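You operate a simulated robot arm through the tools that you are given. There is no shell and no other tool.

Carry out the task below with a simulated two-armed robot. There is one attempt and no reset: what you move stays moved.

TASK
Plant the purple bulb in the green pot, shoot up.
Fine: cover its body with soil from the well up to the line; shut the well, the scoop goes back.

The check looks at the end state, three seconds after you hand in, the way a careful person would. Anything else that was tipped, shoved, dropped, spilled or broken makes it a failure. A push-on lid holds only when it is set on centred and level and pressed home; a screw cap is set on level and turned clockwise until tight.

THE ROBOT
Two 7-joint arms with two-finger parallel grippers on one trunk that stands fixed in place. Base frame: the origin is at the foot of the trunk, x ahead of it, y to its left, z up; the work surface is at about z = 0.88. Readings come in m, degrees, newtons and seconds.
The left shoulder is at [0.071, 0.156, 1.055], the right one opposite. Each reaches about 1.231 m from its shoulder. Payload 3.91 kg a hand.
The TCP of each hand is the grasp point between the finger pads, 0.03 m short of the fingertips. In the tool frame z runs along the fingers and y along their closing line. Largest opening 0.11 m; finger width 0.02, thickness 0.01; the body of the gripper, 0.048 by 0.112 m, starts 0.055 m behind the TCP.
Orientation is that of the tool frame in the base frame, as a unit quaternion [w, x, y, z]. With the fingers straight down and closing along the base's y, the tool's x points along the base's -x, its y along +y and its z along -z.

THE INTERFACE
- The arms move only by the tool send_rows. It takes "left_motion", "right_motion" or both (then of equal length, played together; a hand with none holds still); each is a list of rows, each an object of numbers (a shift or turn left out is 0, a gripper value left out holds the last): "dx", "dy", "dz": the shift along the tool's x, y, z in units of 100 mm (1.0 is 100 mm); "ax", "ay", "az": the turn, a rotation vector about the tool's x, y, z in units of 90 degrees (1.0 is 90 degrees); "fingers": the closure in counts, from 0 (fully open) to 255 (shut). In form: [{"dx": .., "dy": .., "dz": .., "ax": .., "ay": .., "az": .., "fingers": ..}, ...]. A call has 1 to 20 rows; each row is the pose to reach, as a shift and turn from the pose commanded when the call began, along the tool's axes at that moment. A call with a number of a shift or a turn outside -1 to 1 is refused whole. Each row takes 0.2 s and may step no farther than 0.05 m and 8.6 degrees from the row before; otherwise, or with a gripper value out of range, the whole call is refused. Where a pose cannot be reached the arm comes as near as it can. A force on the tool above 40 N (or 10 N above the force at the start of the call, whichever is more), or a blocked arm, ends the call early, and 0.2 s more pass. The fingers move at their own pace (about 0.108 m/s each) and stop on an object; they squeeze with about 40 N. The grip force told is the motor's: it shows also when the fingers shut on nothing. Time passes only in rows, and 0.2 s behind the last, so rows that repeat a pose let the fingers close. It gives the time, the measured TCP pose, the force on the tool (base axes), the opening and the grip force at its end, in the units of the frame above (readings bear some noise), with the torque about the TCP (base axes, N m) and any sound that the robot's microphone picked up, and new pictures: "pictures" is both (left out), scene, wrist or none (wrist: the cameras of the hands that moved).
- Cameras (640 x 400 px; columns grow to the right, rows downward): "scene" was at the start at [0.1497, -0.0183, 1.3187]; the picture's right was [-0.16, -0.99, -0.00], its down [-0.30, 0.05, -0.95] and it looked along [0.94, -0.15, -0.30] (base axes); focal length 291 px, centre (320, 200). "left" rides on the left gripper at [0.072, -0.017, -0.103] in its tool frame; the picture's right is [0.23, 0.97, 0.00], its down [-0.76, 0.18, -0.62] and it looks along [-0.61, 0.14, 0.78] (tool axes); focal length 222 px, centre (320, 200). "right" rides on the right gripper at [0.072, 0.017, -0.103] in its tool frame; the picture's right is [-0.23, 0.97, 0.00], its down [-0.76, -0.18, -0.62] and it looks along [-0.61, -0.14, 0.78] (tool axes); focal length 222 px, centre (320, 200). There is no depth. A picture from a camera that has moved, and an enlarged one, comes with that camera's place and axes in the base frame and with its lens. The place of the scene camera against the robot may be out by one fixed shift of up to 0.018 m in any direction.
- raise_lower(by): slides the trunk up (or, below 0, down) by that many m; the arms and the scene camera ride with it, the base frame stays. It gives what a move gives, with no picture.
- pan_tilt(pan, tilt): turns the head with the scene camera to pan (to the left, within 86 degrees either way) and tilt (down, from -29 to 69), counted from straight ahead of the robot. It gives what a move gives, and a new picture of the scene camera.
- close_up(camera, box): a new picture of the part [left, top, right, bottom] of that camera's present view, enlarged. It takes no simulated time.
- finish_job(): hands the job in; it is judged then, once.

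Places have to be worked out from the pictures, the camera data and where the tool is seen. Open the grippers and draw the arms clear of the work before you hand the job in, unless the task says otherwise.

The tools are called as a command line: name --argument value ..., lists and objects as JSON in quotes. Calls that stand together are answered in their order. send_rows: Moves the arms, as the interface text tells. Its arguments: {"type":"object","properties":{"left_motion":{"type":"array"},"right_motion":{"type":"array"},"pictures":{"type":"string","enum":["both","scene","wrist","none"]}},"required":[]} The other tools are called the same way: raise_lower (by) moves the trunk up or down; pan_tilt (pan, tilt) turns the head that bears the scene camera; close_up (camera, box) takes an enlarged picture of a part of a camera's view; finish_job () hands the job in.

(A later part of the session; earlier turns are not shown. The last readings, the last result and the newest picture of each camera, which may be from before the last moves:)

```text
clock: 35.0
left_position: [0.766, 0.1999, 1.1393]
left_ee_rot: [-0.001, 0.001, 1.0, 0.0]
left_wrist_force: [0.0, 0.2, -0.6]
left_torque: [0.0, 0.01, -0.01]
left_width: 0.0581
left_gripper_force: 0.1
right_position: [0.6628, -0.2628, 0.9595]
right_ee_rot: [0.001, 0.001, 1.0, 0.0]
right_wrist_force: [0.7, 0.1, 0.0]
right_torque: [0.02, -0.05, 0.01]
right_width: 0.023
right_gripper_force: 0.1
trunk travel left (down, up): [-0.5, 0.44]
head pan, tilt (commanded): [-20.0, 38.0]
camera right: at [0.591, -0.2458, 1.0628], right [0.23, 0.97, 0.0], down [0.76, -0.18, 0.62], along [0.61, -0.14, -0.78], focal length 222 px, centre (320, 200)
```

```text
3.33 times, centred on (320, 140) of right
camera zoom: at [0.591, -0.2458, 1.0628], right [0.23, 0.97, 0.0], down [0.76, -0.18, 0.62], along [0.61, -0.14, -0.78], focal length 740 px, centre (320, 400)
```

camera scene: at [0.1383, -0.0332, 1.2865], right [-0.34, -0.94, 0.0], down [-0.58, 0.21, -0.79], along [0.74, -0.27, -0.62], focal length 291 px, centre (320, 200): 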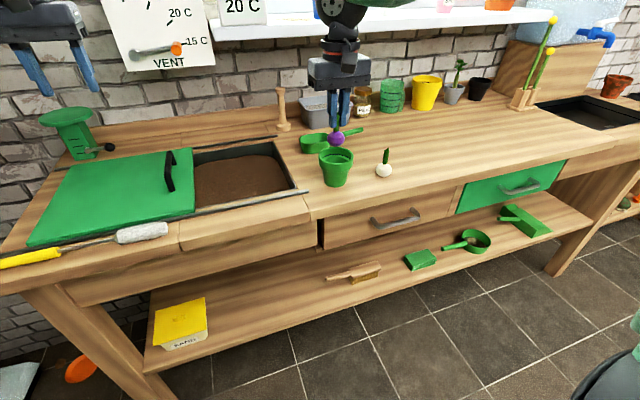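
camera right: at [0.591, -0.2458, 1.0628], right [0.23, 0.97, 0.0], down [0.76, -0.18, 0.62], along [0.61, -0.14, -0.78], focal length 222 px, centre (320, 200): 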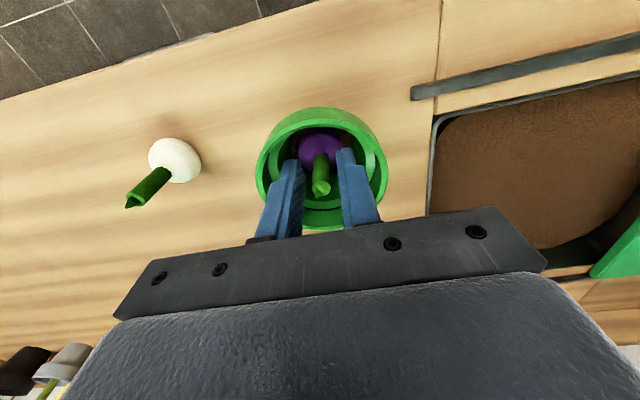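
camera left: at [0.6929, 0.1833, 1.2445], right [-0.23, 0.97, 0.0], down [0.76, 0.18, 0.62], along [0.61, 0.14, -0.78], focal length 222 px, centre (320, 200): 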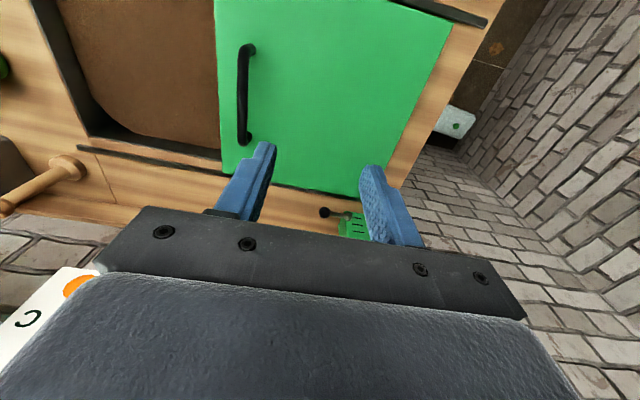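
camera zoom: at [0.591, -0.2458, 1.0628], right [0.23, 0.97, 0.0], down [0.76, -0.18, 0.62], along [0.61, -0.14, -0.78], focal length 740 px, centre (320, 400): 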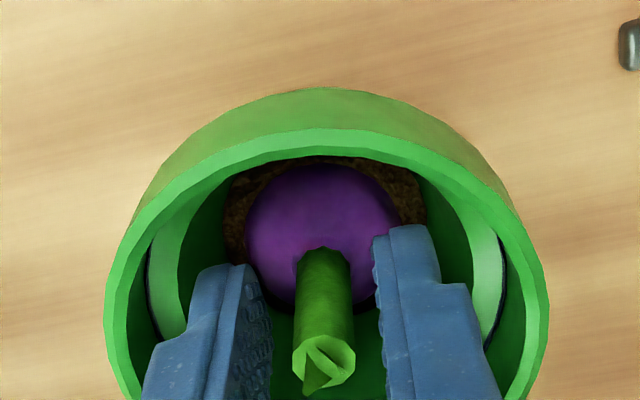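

The bulb stands on its own in the pot with the shoot up. I raise the hand straight out.

send_rows --right_motion '[{"dz": -0.15}, {"dz": -0.4}, {"dz": -0.8}, {"dz": -1.0}]' --pictures "both"

close_up --camera "right" --box '[260, 60, 380, 180]'

close_up --camera "scene" --box '[310, 125, 370, 195]'

```text
clock: 36.0
left_position: [0.7662, 0.2014, 1.1408]
left_ee_rot: [0.0, 0.0, 1.0, 0.001]
left_wrist_force: [0.2, 0.2, 0.0]
left_torque: [-0.01, 0.0, -0.02]
left_width: 0.0585
left_gripper_force: 0.1
right_position: [0.6641, -0.2636, 1.0585]
right_ee_rot: [-0.001, 0.0, 1.0, 0.0]
right_wrist_force: [-0.7, 0.2, -1.0]
right_torque: [0.01, -0.01, 0.0]
right_width: 0.0229
right_gripper_force: 0.0
trunk travel left (down, up): [-0.5, 0.44]
head pan, tilt (commanded): [-20.0, 38.0]
camera scene: at [0.1387, -0.0328, 1.2863], right [-0.34, -0.94, 0.0], down [-0.58, 0.21, -0.79], along [0.74, -0.27, -0.62], focal length 291 px, centre (320, 200)
camera right: at [0.5927, -0.2469, 1.1621], right [0.23, 0.97, 0.0], down [0.76, -0.18, 0.62], along [0.61, -0.14, -0.78], focal length 222 px, centre (320, 200)
```

scene: 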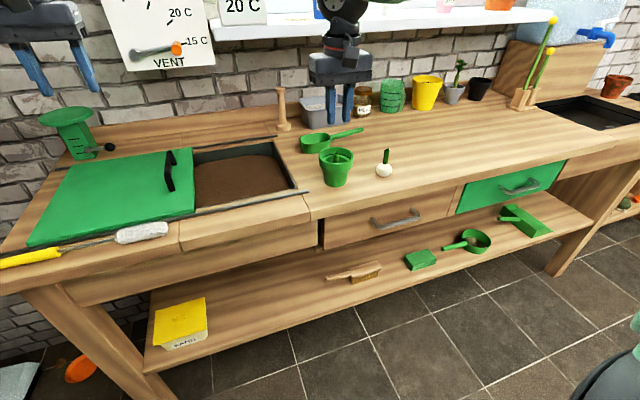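
right: 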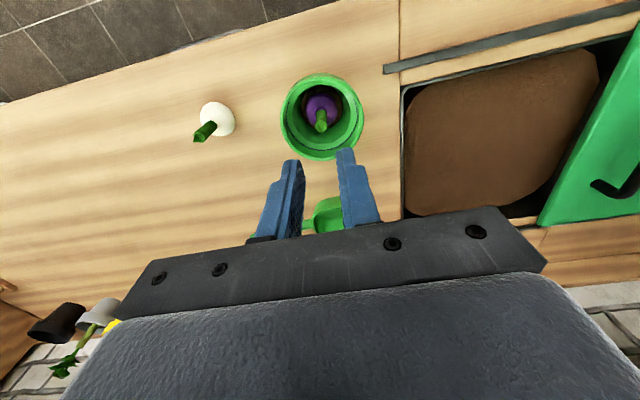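

```text
3.33 times, centred on (320, 120) of right
camera zoom: at [0.5927, -0.2469, 1.1621], right [0.23, 0.97, 0.0], down [0.76, -0.18, 0.62], along [0.61, -0.14, -0.78], focal length 740 px, centre (320, 467)
```

zoom: 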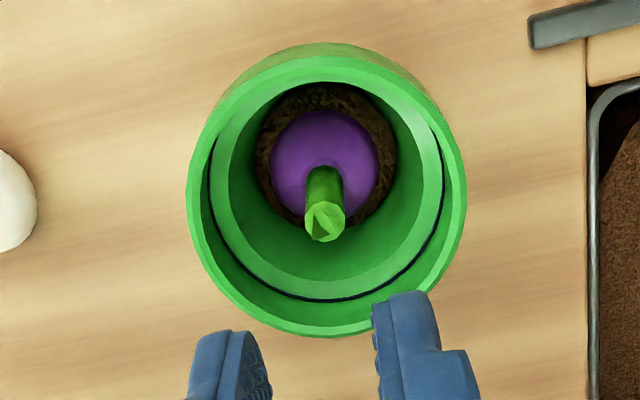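

```text
5.71 times, centred on (340, 160) of scene
camera zoom: at [0.1387, -0.0328, 1.2863], right [-0.34, -0.94, 0.0], down [-0.58, 0.21, -0.79], along [0.74, -0.27, -0.62], focal length 1660 px, centre (206, 429)
```

zoom: 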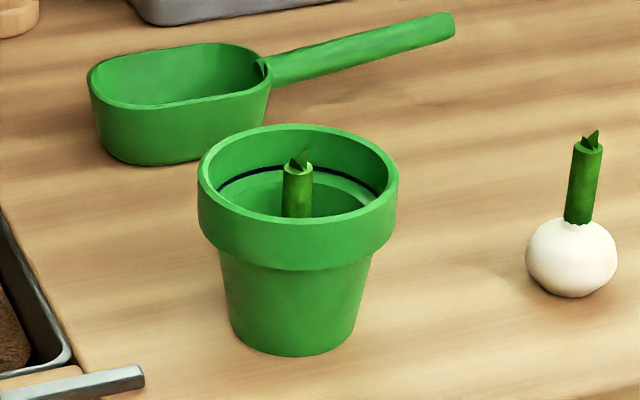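

The bulb is upright and centred in the green pot. Next the scoop: I open the right hand and move up for a clear view of it.

send_rows --right_motion '[{"dz": -0.45}, {"dz": -0.9, "fingers": 0}, {"dz": -1.0, "dx": -0.2, "dy": -0.35}, {"dz": -1.0, "dx": -0.35, "dy": -0.7}, {"dz": -1.0, "dx": -0.35, "dy": -0.7}]' --pictures "both"

close_up --camera "right" --box '[240, 80, 440, 230]'

close_up --camera "scene" --box '[190, 100, 370, 212]'

```text
clock: 37.2
left_position: [0.7664, 0.2012, 1.1405]
left_ee_rot: [0.0, 0.0, 1.0, 0.001]
left_wrist_force: [0.8, -0.4, -0.1]
left_torque: [-0.02, 0.01, -0.02]
left_width: 0.0579
left_gripper_force: 0.1
right_position: [0.7019, -0.3344, 1.1595]
right_ee_rot: [0.0, 0.0, 1.0, -0.001]
right_wrist_force: [-0.7, 0.3, 0.5]
right_torque: [0.0, 0.01, -0.01]
right_width: 0.1097
right_gripper_force: 0.0
trunk travel left (down, up): [-0.5, 0.44]
head pan, tilt (commanded): [-20.0, 38.0]
camera scene: at [0.1384, -0.0323, 1.2865], right [-0.34, -0.94, 0.0], down [-0.58, 0.21, -0.79], along [0.74, -0.27, -0.62], focal length 291 px, centre (320, 200)
camera right: at [0.6293, -0.3165, 1.2633], right [0.23, 0.97, 0.0], down [0.76, -0.18, 0.62], along [0.61, -0.14, -0.78], focal length 222 px, centre (320, 200)
```

scene: 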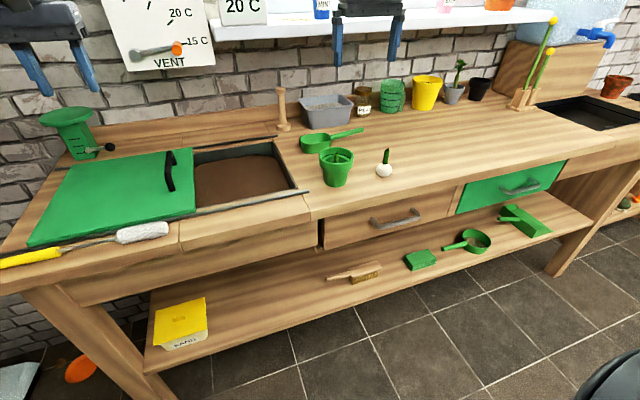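
right: 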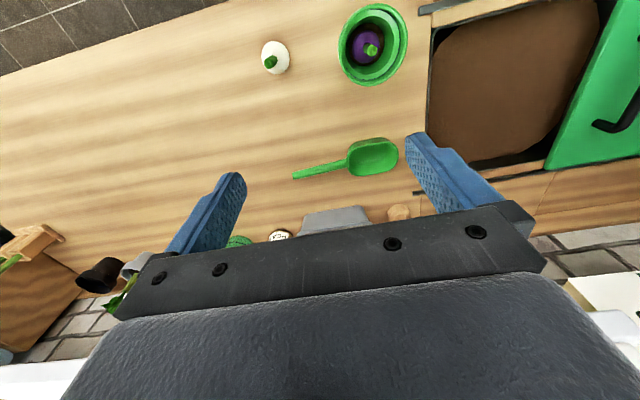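

```text
2.67 times, centred on (340, 155) of right
camera zoom: at [0.6293, -0.3165, 1.2633], right [0.23, 0.97, 0.0], down [0.76, -0.18, 0.62], along [0.61, -0.14, -0.78], focal length 592 px, centre (267, 320)
```

zoom: 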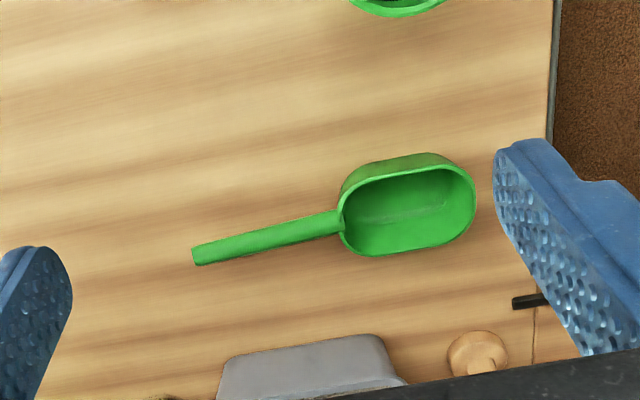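

```text
3.56 times, centred on (280, 156) of scene
camera zoom: at [0.1384, -0.0323, 1.2865], right [-0.34, -0.94, 0.0], down [-0.58, 0.21, -0.79], along [0.74, -0.27, -0.62], focal length 1033 px, centre (462, 356)
```

zoom: 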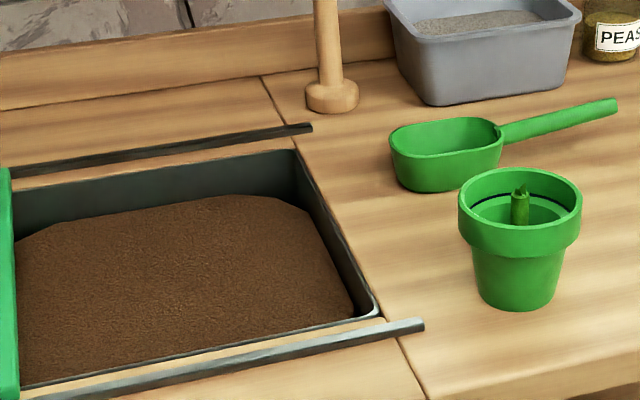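

The scoop lies along y: bowl y≈-0.312…-0.227 (x 0.80–0.86), handle axis x≈0.829 from y=-0.312 to -0.410, z≈0.92–0.93. I yaw the right hand by 90° so the fingers close along x.

send_rows --right_motion '[{"az": 0.09}, {"az": 0.18}, {"az": 0.27}, {"az": 0.36}, {"az": 0.45}, {"az": 0.54}, {"az": 0.63}, {"az": 0.72}, {"az": 0.81}, {"az": 0.9}, {"az": 1.0, "fingers": 130}, {"az": 1.0}]' --pictures "both"

```text
refused: row 11 steps farther than a row can; nothing moved
```

A step was too large; I use even steps.

send_rows --right_motion '[{"az": 0.0909}, {"az": 0.1818}, {"az": 0.2727}, {"az": 0.3636}, {"az": 0.4545}, {"az": 0.5454}, {"az": 0.6363}, {"az": 0.7272}, {"az": 0.8181}, {"az": 0.909}, {"az": 1.0, "fingers": 130}, {"az": 1.0}]' --pictures "both"

```text
clock: 39.8
left_position: [0.7664, 0.1997, 1.1398]
left_ee_rot: [0.0, 0.002, 1.0, 0.0]
left_wrist_force: [0.9, 0.3, -0.5]
left_torque: [-0.01, -0.01, -0.05]
left_width: 0.0583
left_gripper_force: 0.1
right_position: [0.6999, -0.3337, 1.1595]
right_ee_rot: [0.0, 0.708, 0.707, 0.0]
right_wrist_force: [-0.3, -0.3, -0.1]
right_torque: [-0.01, -0.02, -0.02]
right_width: 0.0539
right_gripper_force: 0.0
trunk travel left (down, up): [-0.5, 0.44]
head pan, tilt (commanded): [-20.0, 38.0]
camera scene: at [0.1386, -0.0332, 1.2864], right [-0.34, -0.94, 0.0], down [-0.58, 0.21, -0.79], along [0.74, -0.27, -0.62], focal length 291 px, centre (320, 200)
camera right: at [0.7166, -0.2603, 1.2638], right [0.97, -0.23, 0.0], down [-0.18, -0.76, 0.62], along [-0.14, -0.61, -0.78], focal length 222 px, centre (320, 200)
```

scene: 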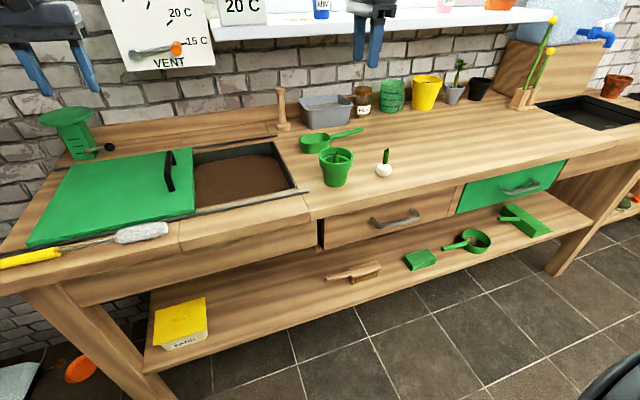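
right: 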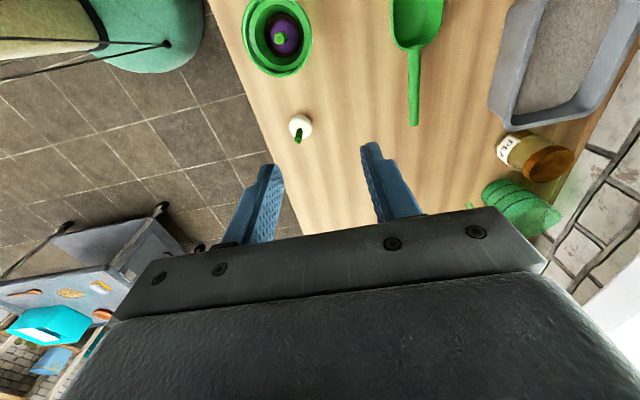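

Yaw is right (tool x→+y, y→+x). Now I tilt the hand 45° so the fingers point toward +y and down, while moving over the scoop handle at height.

send_rows --right_motion '[{"dy": 0.17, "dx": -0.06, "ay": 0.0834}, {"dy": 0.34, "dx": -0.12, "ay": 0.1667}, {"dy": 0.5, "dx": -0.18, "ay": 0.25}, {"dy": 0.67, "dx": -0.24, "ay": 0.3334}, {"dy": 0.84, "dx": -0.3, "ay": 0.4167}, {"dy": 1.0, "dx": -0.36, "ay": 0.5}, {"dy": 1.0, "dx": -0.36, "ay": 0.5}]' --pictures "both"

```text
clock: 41.4
left_position: [0.7647, 0.2008, 1.1404]
left_ee_rot: [0.0, 0.0, 1.0, 0.0]
left_wrist_force: [-0.3, 0.4, 0.1]
left_torque: [-0.01, -0.03, 0.01]
left_width: 0.0581
left_gripper_force: 0.0
right_position: [0.799, -0.3686, 1.1606]
right_ee_rot: [-0.27, 0.653, 0.654, 0.272]
right_wrist_force: [1.3, 0.5, -0.6]
right_torque: [-0.02, -0.01, -0.04]
right_width: 0.054
right_gripper_force: 0.0
trunk travel left (down, up): [-0.5, 0.44]
head pan, tilt (commanded): [-20.0, 38.0]
camera scene: at [0.1377, -0.0323, 1.2866], right [-0.34, -0.94, 0.0], down [-0.58, 0.21, -0.79], along [0.74, -0.27, -0.62], focal length 291 px, centre (320, 200)
camera right: at [0.8154, -0.3902, 1.2847], right [0.97, -0.16, -0.16], down [-0.18, -0.98, -0.1], along [-0.14, 0.12, -0.98], focal length 222 px, centre (320, 200)
```

scene: 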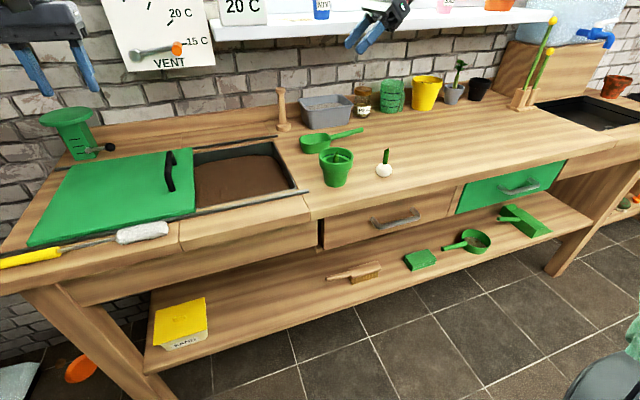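
right: 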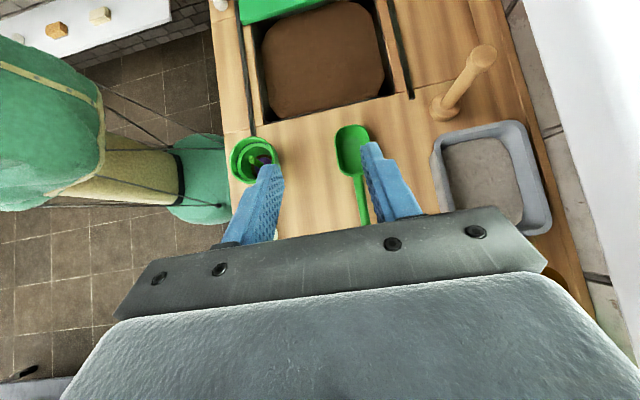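

The 45° grip pose works; the wrist camera now looks straight down on the scoop. I enlarge to locate the handle precisely.

close_up --camera "right" --box '[280, 100, 440, 240]'

close_up --camera "right" --box '[200, 0, 440, 190]'

```text
2.86 times, centred on (360, 170) of right
camera zoom: at [0.8154, -0.3902, 1.2847], right [0.97, -0.16, -0.16], down [-0.18, -0.98, -0.1], along [-0.14, 0.12, -0.98], focal length 635 px, centre (206, 286)
```

zoom: 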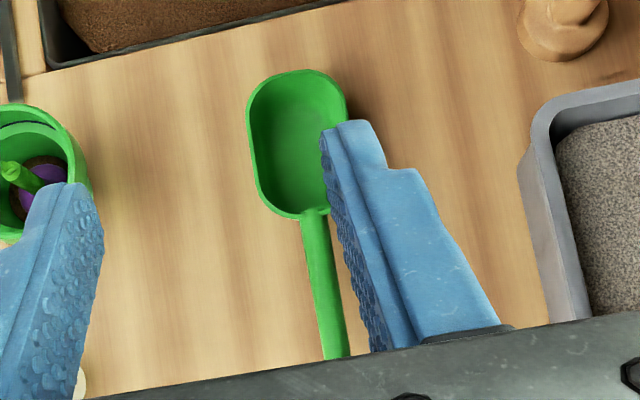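

```text
2.11 times, centred on (320, 95) of right
camera zoom: at [0.8154, -0.3902, 1.2847], right [0.97, -0.16, -0.16], down [-0.18, -0.98, -0.1], along [-0.14, 0.12, -0.98], focal length 468 px, centre (320, 421)
```

zoom: 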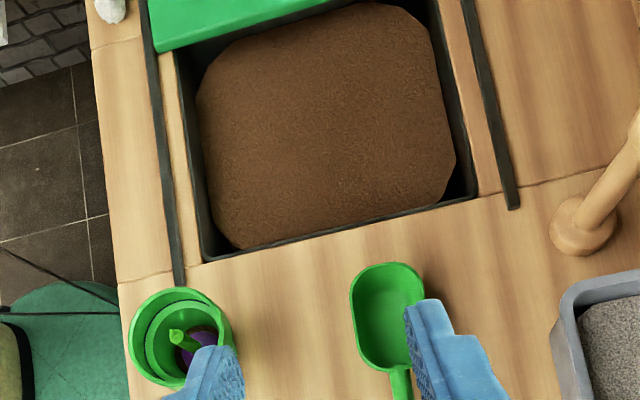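

The handle axis is at x≈0.830 and the bowl is unobstructed. I shift over it and descend to z≈1.03.

send_rows --right_motion '[{"dy": 0.15, "dx": -0.2, "dz": 0.2}, {"dy": 0.3, "dx": -0.45, "dz": 0.45}, {"dy": 0.3, "dx": -0.7, "dz": 0.7}, {"dy": 0.3, "dx": -0.919, "dz": 0.919}, {"dy": 0.3, "dx": -0.919, "dz": 0.919}]' --pictures "both"

close_up --camera "right" --box '[220, 60, 420, 240]'

close_up --camera "scene" --box '[290, 60, 410, 160]'

```text
clock: 42.6
left_position: [0.7654, 0.2003, 1.1393]
left_ee_rot: [-0.001, -0.001, 1.0, -0.001]
left_wrist_force: [0.1, 0.3, 0.1]
left_torque: [-0.03, 0.0, 0.07]
left_width: 0.0581
left_gripper_force: 0.1
right_position: [0.8261, -0.3713, 1.0295]
right_ee_rot: [-0.27, 0.654, 0.654, 0.27]
right_wrist_force: [-0.8, -0.7, 0.3]
right_torque: [-0.03, -0.03, -0.01]
right_width: 0.054
right_gripper_force: 0.0
trunk travel left (down, up): [-0.5, 0.44]
head pan, tilt (commanded): [-20.0, 38.0]
camera scene: at [0.1381, -0.0328, 1.2865], right [-0.34, -0.94, 0.0], down [-0.58, 0.21, -0.79], along [0.74, -0.27, -0.62], focal length 291 px, centre (320, 200)
camera right: at [0.8431, -0.392, 1.1537], right [0.97, -0.16, -0.16], down [-0.18, -0.98, -0.1], along [-0.14, 0.12, -0.98], focal length 222 px, centre (320, 200)
```

scene: 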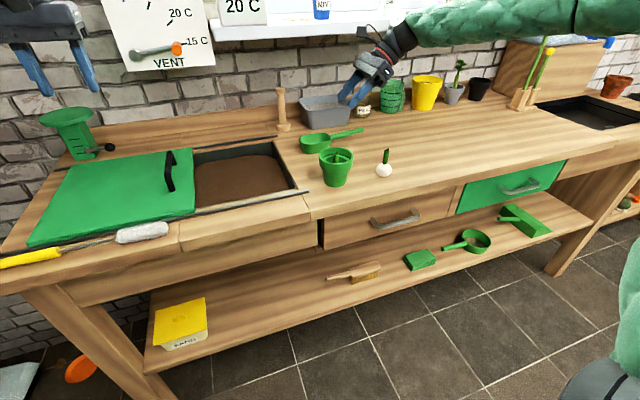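
right: 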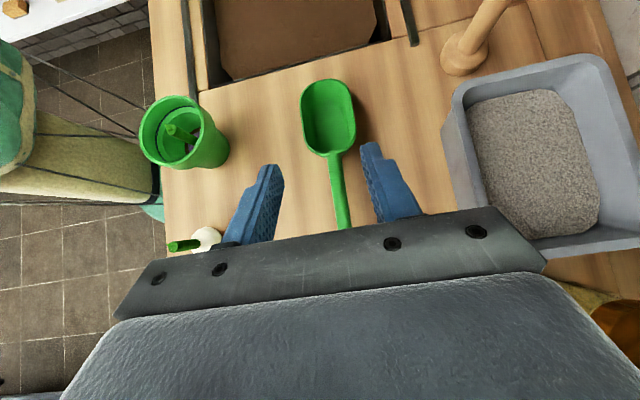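

```text
2.22 times, centred on (320, 150) of right
camera zoom: at [0.8431, -0.392, 1.1537], right [0.97, -0.16, -0.16], down [-0.18, -0.98, -0.1], along [-0.14, 0.12, -0.98], focal length 494 px, centre (320, 311)
```

zoom: 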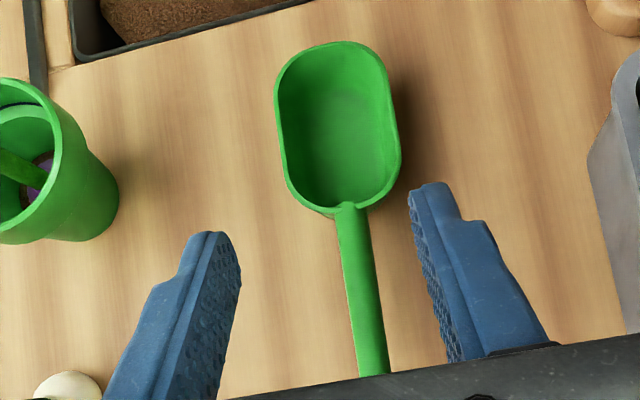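

```text
4.00 times, centred on (350, 110) of scene
camera zoom: at [0.1381, -0.0328, 1.2865], right [-0.34, -0.94, 0.0], down [-0.58, 0.21, -0.79], along [0.74, -0.27, -0.62], focal length 1162 px, centre (200, 560)
```

zoom: 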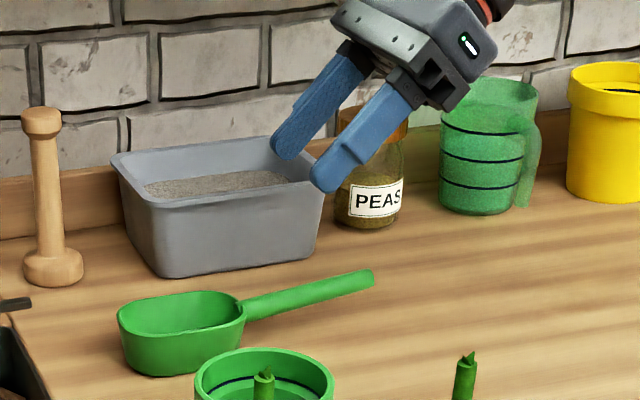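

The handle is at x≈0.831, about 4–5 mm beyond the hand centre. I correct and descend most of the way.

send_rows --right_motion '[{"dy": 0.045, "dx": -0.25, "dz": 0.25}, {"dy": 0.045, "dx": -0.5, "dz": 0.5}, {"dy": 0.045, "dx": -0.6, "dz": 0.61}, {"dy": 0.045, "dx": -0.6, "dz": 0.61}]' --pictures "both"

close_up --camera "right" --box '[220, 60, 420, 240]'

close_up --camera "scene" --box '[290, 70, 410, 170]'

```text
clock: 43.6
left_position: [0.7672, 0.201, 1.1405]
left_ee_rot: [0.0, 0.0, 1.0, 0.0]
left_wrist_force: [-0.6, -0.5, -1.1]
left_torque: [-0.01, 0.02, 0.01]
left_width: 0.0584
left_gripper_force: 0.1
right_position: [0.8333, -0.3699, 0.9456]
right_ee_rot: [-0.27, 0.654, 0.653, 0.271]
right_wrist_force: [0.2, -0.4, 1.2]
right_torque: [0.0, -0.02, 0.03]
right_width: 0.054
right_gripper_force: 0.0
trunk travel left (down, up): [-0.5, 0.44]
head pan, tilt (commanded): [-20.0, 38.0]
camera scene: at [0.1384, -0.033, 1.2865], right [-0.34, -0.94, 0.0], down [-0.58, 0.21, -0.79], along [0.74, -0.27, -0.62], focal length 291 px, centre (320, 200)
camera right: at [0.8495, -0.3907, 1.0687], right [0.97, -0.16, -0.16], down [-0.18, -0.98, -0.1], along [-0.14, 0.12, -0.98], focal length 222 px, centre (320, 200)
```

scene: 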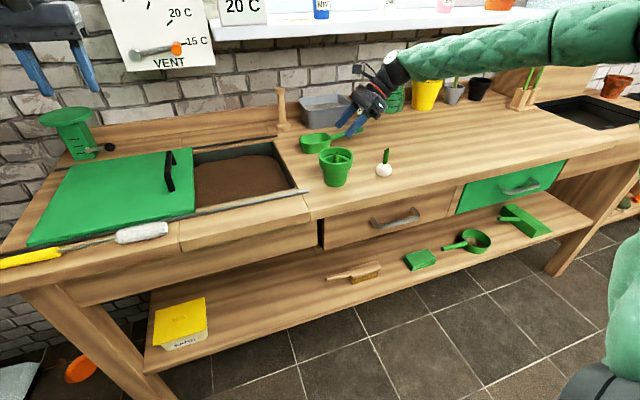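
right: 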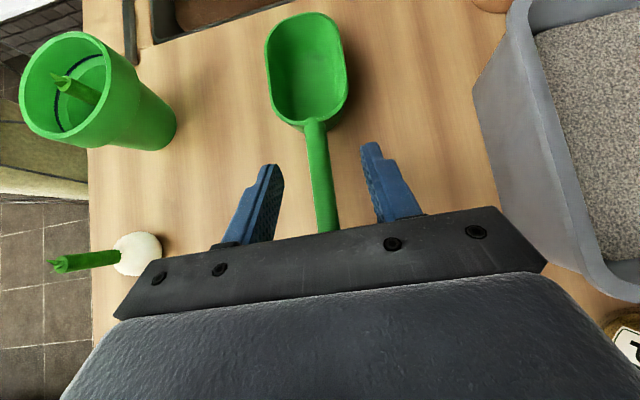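

```text
2.22 times, centred on (320, 150) of right
camera zoom: at [0.8495, -0.3907, 1.0687], right [0.97, -0.16, -0.16], down [-0.18, -0.98, -0.1], along [-0.14, 0.12, -0.98], focal length 494 px, centre (320, 311)
```

zoom: 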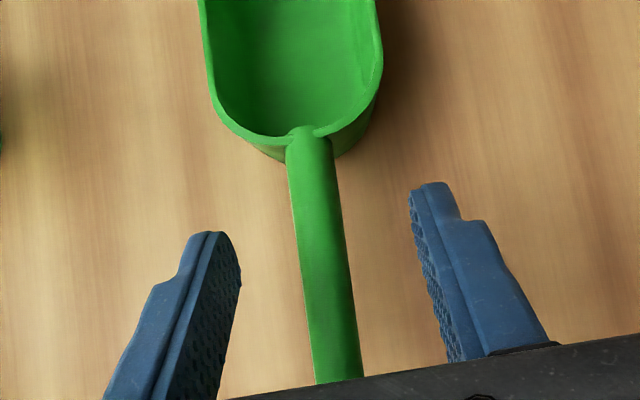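

```text
4.00 times, centred on (350, 120) of scene
camera zoom: at [0.1384, -0.033, 1.2865], right [-0.34, -0.94, 0.0], down [-0.58, 0.21, -0.79], along [0.74, -0.27, -0.62], focal length 1162 px, centre (200, 520)
```

zoom: 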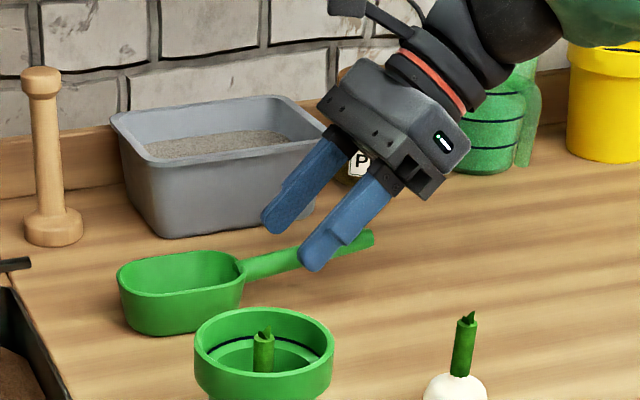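

Centred on the handle now. I descend the last ~19 mm and close partway.

send_rows --right_motion '[{"dx": -0.07, "dz": 0.07}, {"dx": -0.134, "dz": 0.134}, {"dx": -0.134, "dz": 0.134}]' --pictures "wrist"

close_up --camera "scene" --box '[290, 80, 410, 180]'

close_up --camera "right" --box '[220, 60, 420, 240]'

```text
clock: 44.4
left_position: [0.7663, 0.201, 1.1402]
left_ee_rot: [-0.001, 0.0, 1.0, 0.0]
left_wrist_force: [0.0, -0.7, 0.8]
left_torque: [0.02, -0.01, 0.01]
left_width: 0.0584
left_gripper_force: 0.0
right_position: [0.8319, -0.3699, 0.9244]
right_ee_rot: [-0.27, 0.653, 0.653, 0.271]
right_wrist_force: [0.5, -0.2, 0.2]
right_torque: [-0.03, -0.02, -0.01]
right_width: 0.0539
right_gripper_force: 0.0
trunk travel left (down, up): [-0.5, 0.44]
head pan, tilt (commanded): [-20.0, 38.0]
camera right: at [0.8493, -0.3912, 1.0496], right [0.97, -0.16, -0.16], down [-0.18, -0.98, -0.1], along [-0.14, 0.12, -0.98], focal length 222 px, centre (320, 200)
```

right: 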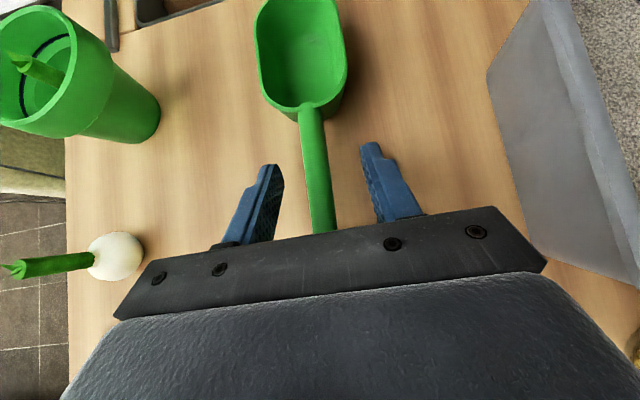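

```text
4.00 times, centred on (350, 130) of scene
camera zoom: at [0.1385, -0.0329, 1.2864], right [-0.34, -0.94, 0.0], down [-0.58, 0.21, -0.79], along [0.74, -0.27, -0.62], focal length 1162 px, centre (200, 480)
```

zoom: 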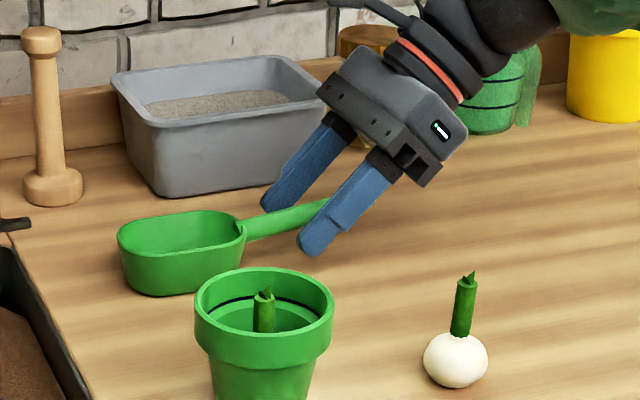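

```text
2.22 times, centred on (320, 150) of right
camera zoom: at [0.8493, -0.3912, 1.0496], right [0.97, -0.16, -0.16], down [-0.18, -0.98, -0.1], along [-0.14, 0.12, -0.98], focal length 494 px, centre (320, 311)
```

zoom: 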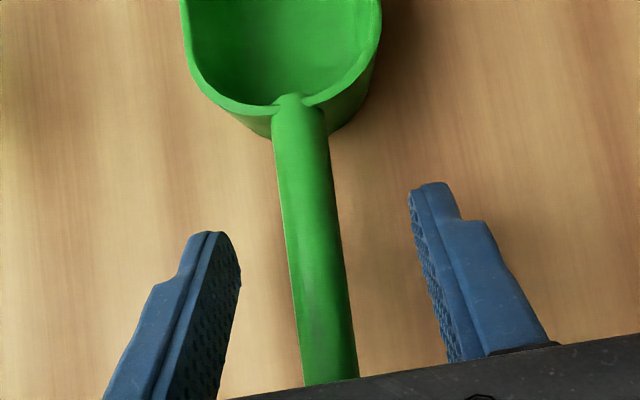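

The handle passes right between the pads. I close firmly.

send_rows --right_motion '[{"fingers": 180}, {"fingers": 210}, {"fingers": 225}, {"fingers": 245}, {"fingers": 245}]' --pictures "wrist"

close_up --camera "scene" --box '[290, 80, 410, 180]'

close_up --camera "right" --box '[220, 60, 420, 240]'

```text
clock: 45.6
left_position: [0.7651, 0.2003, 1.1399]
left_ee_rot: [0.001, 0.0, 1.0, 0.0]
left_wrist_force: [1.2, -0.5, -0.3]
left_torque: [0.01, 0.01, -0.02]
left_width: 0.0582
left_gripper_force: 0.1
right_position: [0.8322, -0.3701, 0.9247]
right_ee_rot: [-0.271, 0.653, 0.653, 0.271]
right_wrist_force: [-0.3, -0.3, 0.3]
right_torque: [0.0, -0.03, 0.01]
right_width: 0.0179
right_gripper_force: 40.1
trunk travel left (down, up): [-0.5, 0.44]
head pan, tilt (commanded): [-20.0, 38.0]
camera right: at [0.8493, -0.3913, 1.0497], right [0.97, -0.16, -0.16], down [-0.18, -0.98, -0.1], along [-0.14, 0.12, -0.98], focal length 222 px, centre (320, 200)
```

right: 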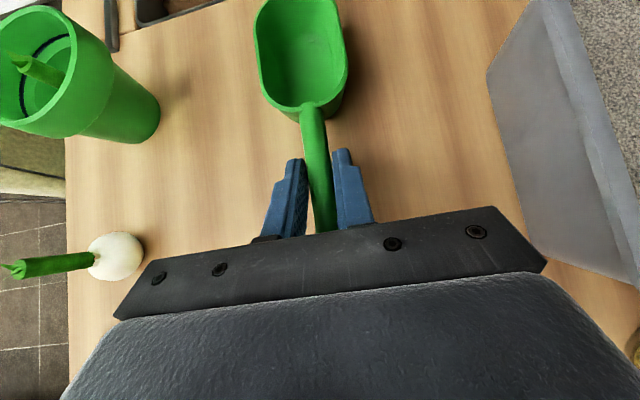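

```text
4.00 times, centred on (350, 130) of scene
camera zoom: at [0.1386, -0.033, 1.2864], right [-0.34, -0.94, 0.0], down [-0.58, 0.21, -0.79], along [0.74, -0.27, -0.62], focal length 1162 px, centre (200, 480)
```

zoom: 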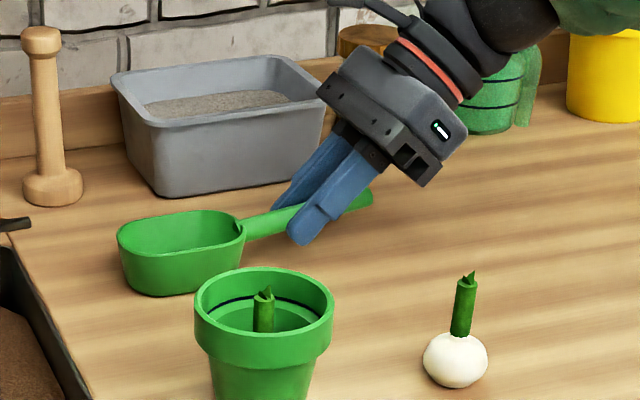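

```text
2.22 times, centred on (320, 150) of right
camera zoom: at [0.8493, -0.3913, 1.0497], right [0.97, -0.16, -0.16], down [-0.18, -0.98, -0.1], along [-0.14, 0.12, -0.98], focal length 494 px, centre (320, 311)
```

zoom: 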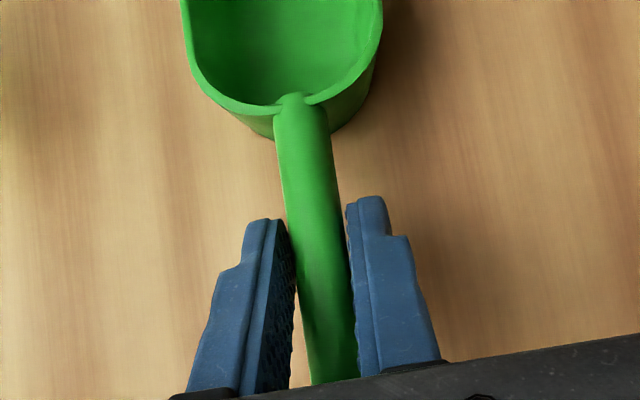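

Scoop handle gripped at TCP [0.832, -0.370, 0.925] (my return pose). I lift it straight up 0.14 m.

send_rows --right_motion '[{"dx": 0.1, "dz": -0.1}, {"dx": 0.35, "dz": -0.35}, {"dx": 0.65, "dz": -0.65}, {"dx": 0.99, "dz": -0.99}, {"dx": 0.99, "dz": -0.99}]' --pictures "both"

close_up --camera "scene" --box '[240, 40, 410, 170]'

```text
clock: 46.8
left_position: [0.7674, 0.2001, 1.1392]
left_ee_rot: [-0.001, 0.0, 1.0, 0.0]
left_wrist_force: [0.1, -0.7, -0.7]
left_torque: [0.02, 0.04, 0.02]
left_width: 0.0579
left_gripper_force: 0.1
right_position: [0.8336, -0.3681, 1.064]
right_ee_rot: [-0.271, 0.653, 0.653, 0.27]
right_wrist_force: [0.6, -0.3, -1.1]
right_torque: [-0.06, -0.01, -0.01]
right_width: 0.018
right_gripper_force: 40.5
trunk travel left (down, up): [-0.5, 0.44]
head pan, tilt (commanded): [-20.0, 38.0]
camera scene: at [0.1394, -0.0337, 1.2862], right [-0.34, -0.94, 0.0], down [-0.58, 0.21, -0.79], along [0.74, -0.27, -0.62], focal length 291 px, centre (320, 200)
camera right: at [0.8512, -0.3885, 1.1884], right [0.97, -0.16, -0.16], down [-0.18, -0.98, -0.1], along [-0.14, 0.12, -0.98], focal length 222 px, centre (320, 200)
```

scene: 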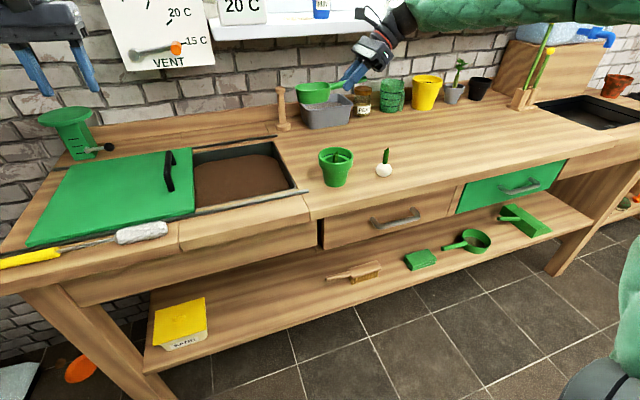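
right: 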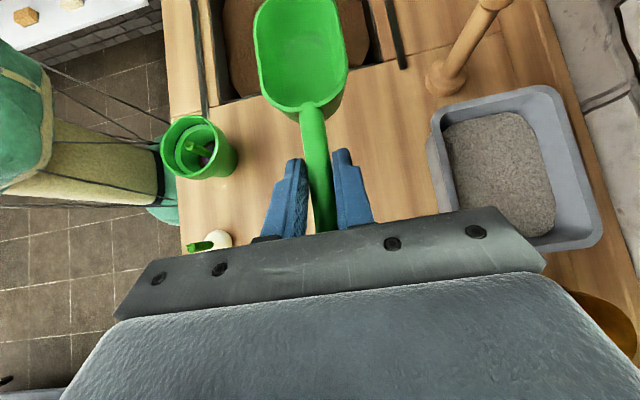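

```text
3.08 times, centred on (325, 105) of scene
camera zoom: at [0.1394, -0.0337, 1.2862], right [-0.34, -0.94, 0.0], down [-0.58, 0.21, -0.79], along [0.74, -0.27, -0.62], focal length 894 px, centre (305, 492)
```

zoom: 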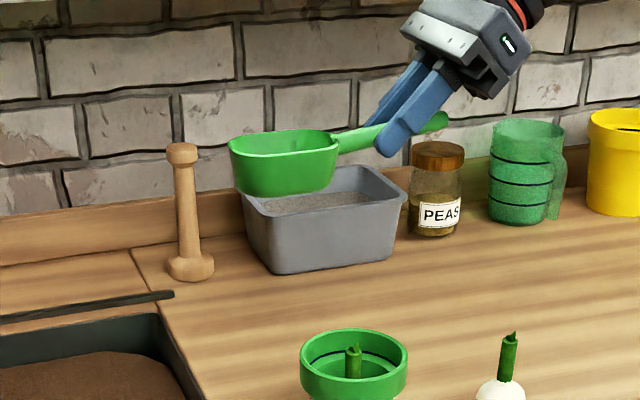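

Scoop is held level and firmly. The well's right edge is at y≈-0.17, x 0.675–0.925, soil surface at about z≈0.845. I carry the scoop left over the well.

send_rows --right_motion '[{"dx": 0.2, "dz": 0.2, "dy": -0.1}, {"dx": 0.45, "dz": 0.45, "dy": -0.2}, {"dx": 0.7, "dz": 0.7, "dy": -0.33}, {"dx": 0.849, "dz": 0.849, "dy": -0.33}]' --pictures "none"

send_rows --right_motion '[{"dx": 0.12, "dz": 0.12, "ay": -0.0889}, {"dx": 0.24, "dz": 0.24, "ay": -0.1778}, {"dx": 0.36, "dz": 0.36, "ay": -0.2667}, {"dx": 0.48, "dz": 0.48, "ay": -0.3556}, {"dx": 0.587, "dz": 0.587, "ay": -0.4444}, {"dx": 0.587, "dz": 0.587, "ay": -0.4444}]' --pictures "both"

close_up --camera "scene" --box '[180, 40, 370, 210]'

```text
clock: 47.8
left_position: [0.7677, 0.2015, 1.1394]
left_ee_rot: [-0.001, 0.0, 1.0, 0.0]
left_wrist_force: [-1.4, 0.2, -0.1]
left_torque: [-0.02, 0.0, 0.02]
left_width: 0.0581
left_gripper_force: 0.1
right_position: [0.8014, -0.2466, 1.0646]
right_ee_rot: [-0.27, 0.654, 0.653, 0.27]
right_wrist_force: [0.4, 0.2, -0.8]
right_torque: [-0.1, -0.01, 0.0]
right_width: 0.0183
right_gripper_force: 39.7
trunk travel left (down, up): [-0.5, 0.44]
head pan, tilt (commanded): [-20.0, 38.0]
```

```text
clock: 49.2
left_position: [0.7662, 0.201, 1.1404]
left_ee_rot: [0.001, 0.0, 1.0, 0.001]
left_wrist_force: [0.2, 0.1, 0.0]
left_torque: [-0.01, -0.03, 0.03]
left_width: 0.0581
left_gripper_force: 0.0
right_position: [0.7995, -0.1662, 1.0673]
right_ee_rot: [-0.03, 0.707, 0.706, 0.03]
right_wrist_force: [-1.1, 0.3, 0.6]
right_torque: [-0.04, 0.0, -0.02]
right_width: 0.0182
right_gripper_force: 39.7
trunk travel left (down, up): [-0.5, 0.44]
head pan, tilt (commanded): [-20.0, 38.0]
camera scene: at [0.1381, -0.0333, 1.2865], right [-0.34, -0.94, 0.0], down [-0.58, 0.21, -0.79], along [0.74, -0.27, -0.62], focal length 291 px, centre (320, 200)
camera right: at [0.8171, -0.1028, 1.1763], right [0.97, -0.23, -0.02], down [-0.18, -0.81, 0.56], along [-0.14, -0.54, -0.83], focal length 222 px, centre (320, 200)
```

scene: 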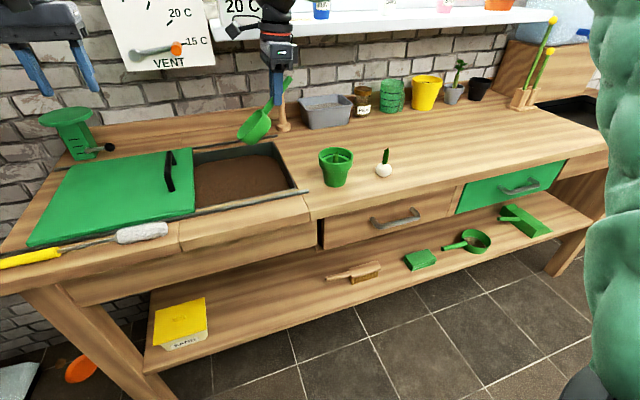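
right: 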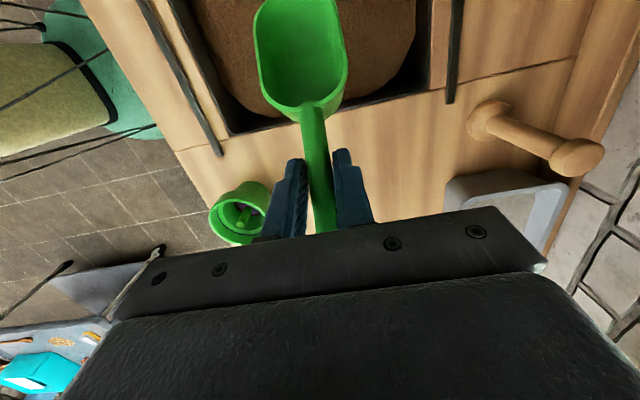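

```text
2.35 times, centred on (275, 125) of scene
camera zoom: at [0.1381, -0.0333, 1.2865], right [-0.34, -0.94, 0.0], down [-0.58, 0.21, -0.79], along [0.74, -0.27, -0.62], focal length 684 px, centre (426, 376)
```

zoom: 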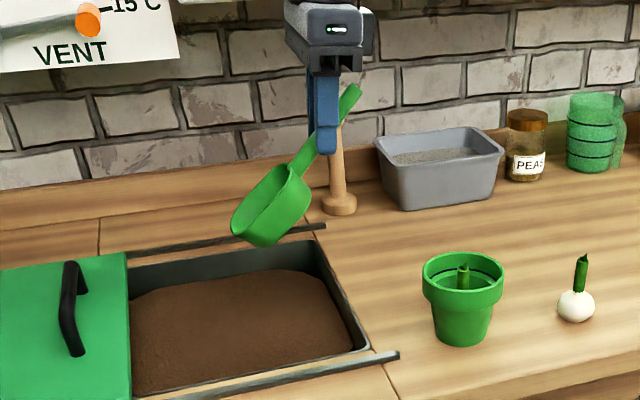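

At 40° nose-down over the open well, TCP [0.80, -0.166, 1.067]. I lower 0.10 m so the nose is just below bench level inside the well.

send_rows --right_motion '[{"dx": -0.035, "dz": 0.4}, {"dx": -0.07, "dz": 0.8}, {"dx": -0.087, "dz": 0.996}, {"dx": -0.087, "dz": 0.996}]' --pictures "both"

close_up --camera "scene" --box '[180, 80, 340, 220]'

close_up --camera "right" --box '[160, 0, 480, 220]'

```text
clock: 50.2
left_position: [0.7669, 0.2008, 1.1414]
left_ee_rot: [0.0, 0.0, 1.0, 0.0]
left_wrist_force: [-0.7, 0.4, -0.1]
left_torque: [-0.01, 0.04, 0.02]
left_width: 0.0582
left_gripper_force: 0.0
right_position: [0.8029, -0.1682, 0.9665]
right_ee_rot: [-0.031, 0.706, 0.707, 0.031]
right_wrist_force: [0.3, -0.2, -1.5]
right_torque: [-0.06, 0.02, -0.01]
right_width: 0.0178
right_gripper_force: 39.3
trunk travel left (down, up): [-0.5, 0.44]
head pan, tilt (commanded): [-20.0, 38.0]
camera scene: at [0.1384, -0.0329, 1.2865], right [-0.34, -0.94, 0.0], down [-0.58, 0.21, -0.79], along [0.74, -0.27, -0.62], focal length 291 px, centre (320, 200)
camera right: at [0.8197, -0.104, 1.0762], right [0.97, -0.23, -0.02], down [-0.18, -0.81, 0.55], along [-0.14, -0.54, -0.83], focal length 222 px, centre (320, 200)
```

scene: 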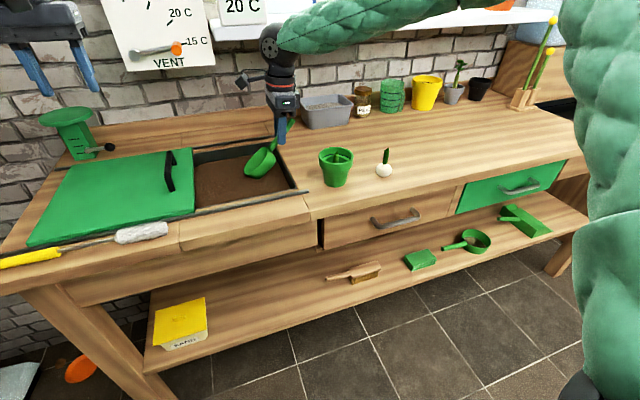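
right: 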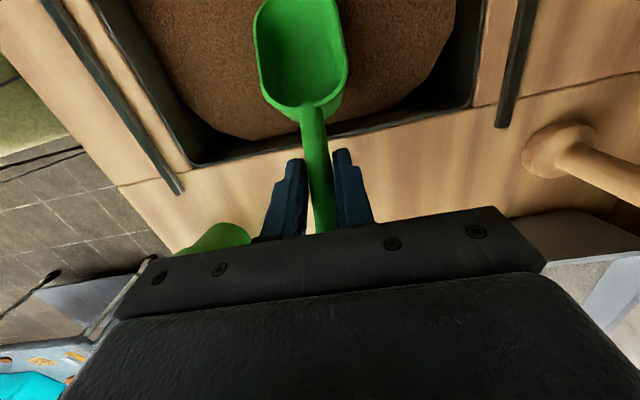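

```text
2.86 times, centred on (260, 150) of scene
camera zoom: at [0.1384, -0.0329, 1.2865], right [-0.34, -0.94, 0.0], down [-0.58, 0.21, -0.79], along [0.74, -0.27, -0.62], focal length 830 px, centre (491, 343)
```

zoom: 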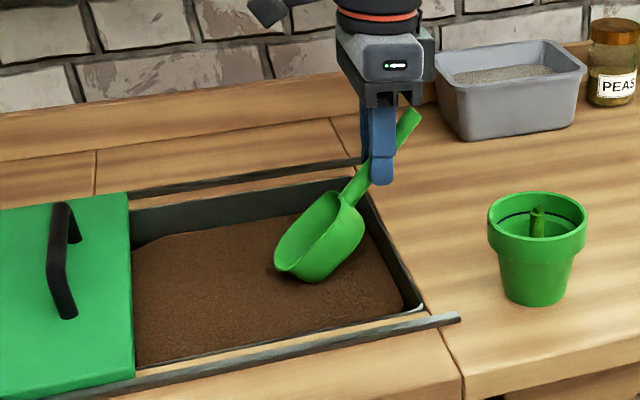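

```text
1.82 times, centred on (320, 110) of right
camera zoom: at [0.8197, -0.104, 1.0762], right [0.97, -0.23, -0.02], down [-0.18, -0.81, 0.55], along [-0.14, -0.54, -0.83], focal length 404 px, centre (320, 364)
```

zoom: 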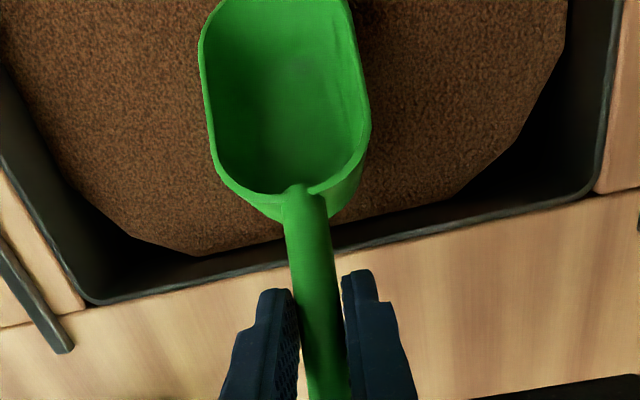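

The nose is right at the soil surface. I plunge it about 2 cm with the same tilt, checking force.

send_rows --right_motion '[{"dx": -0.019, "dz": 0.1}, {"dx": -0.019, "dz": 0.214}, {"dx": -0.017, "dz": 0.32}, {"dx": -0.016, "dz": 0.415}]' --pictures "both"

close_up --camera "scene" --box '[180, 80, 340, 220]'

close_up --camera "right" --box '[160, 0, 480, 220]'

```text
clock: 51.2
left_position: [0.7669, 0.201, 1.1385]
left_ee_rot: [-0.001, 0.001, 1.0, 0.0]
left_wrist_force: [0.6, 0.3, 0.6]
left_torque: [0.01, -0.02, -0.02]
left_width: 0.0582
left_gripper_force: 0.0
right_position: [0.8011, -0.1657, 0.9233]
right_ee_rot: [-0.032, 0.706, 0.707, 0.031]
right_wrist_force: [0.0, 1.0, -2.7]
right_torque: [-0.06, -0.04, 0.02]
right_width: 0.0182
right_gripper_force: 39.8
trunk travel left (down, up): [-0.5, 0.44]
head pan, tilt (commanded): [-20.0, 38.0]
camera scene: at [0.139, -0.033, 1.2864], right [-0.34, -0.94, 0.0], down [-0.58, 0.21, -0.79], along [0.74, -0.27, -0.62], focal length 291 px, centre (320, 200)
camera right: at [0.8181, -0.102, 1.0328], right [0.97, -0.23, -0.02], down [-0.18, -0.81, 0.55], along [-0.14, -0.54, -0.83], focal length 222 px, centre (320, 200)
```

scene: 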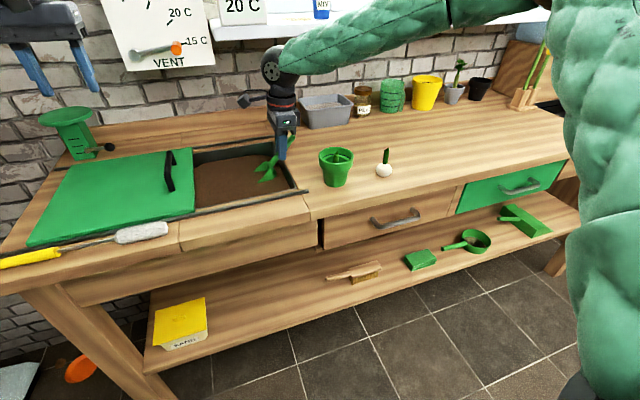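
right: 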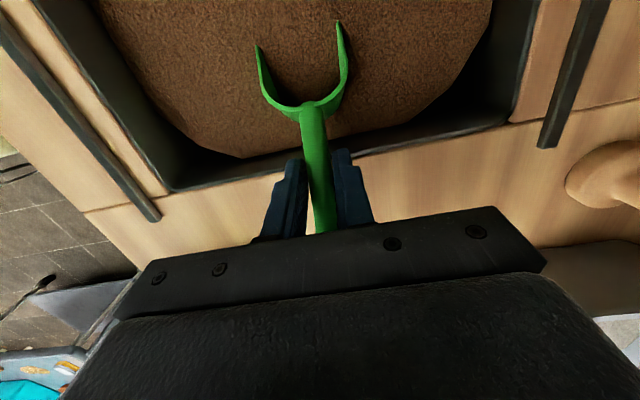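

```text
2.86 times, centred on (260, 150) of scene
camera zoom: at [0.139, -0.033, 1.2864], right [-0.34, -0.94, 0.0], down [-0.58, 0.21, -0.79], along [0.74, -0.27, -0.62], focal length 830 px, centre (491, 343)
```

zoom: 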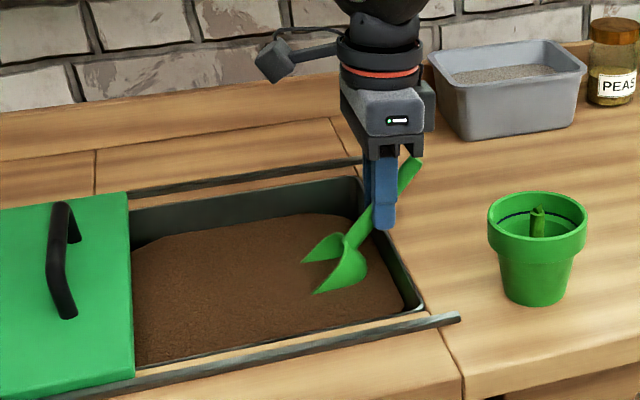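

```text
1.82 times, centred on (320, 110) of right
camera zoom: at [0.8181, -0.102, 1.0328], right [0.97, -0.23, -0.02], down [-0.18, -0.81, 0.55], along [-0.14, -0.54, -0.83], focal length 404 px, centre (320, 364)
```

zoom: 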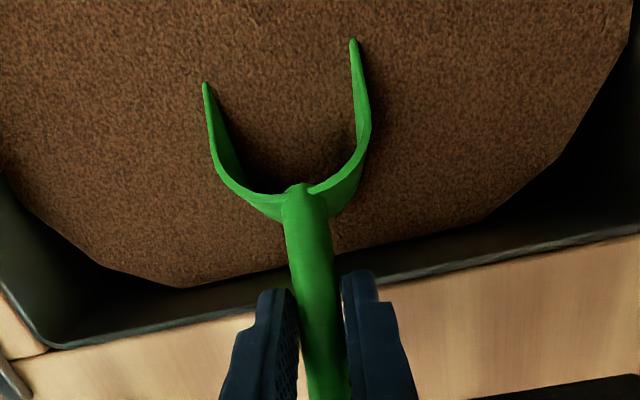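

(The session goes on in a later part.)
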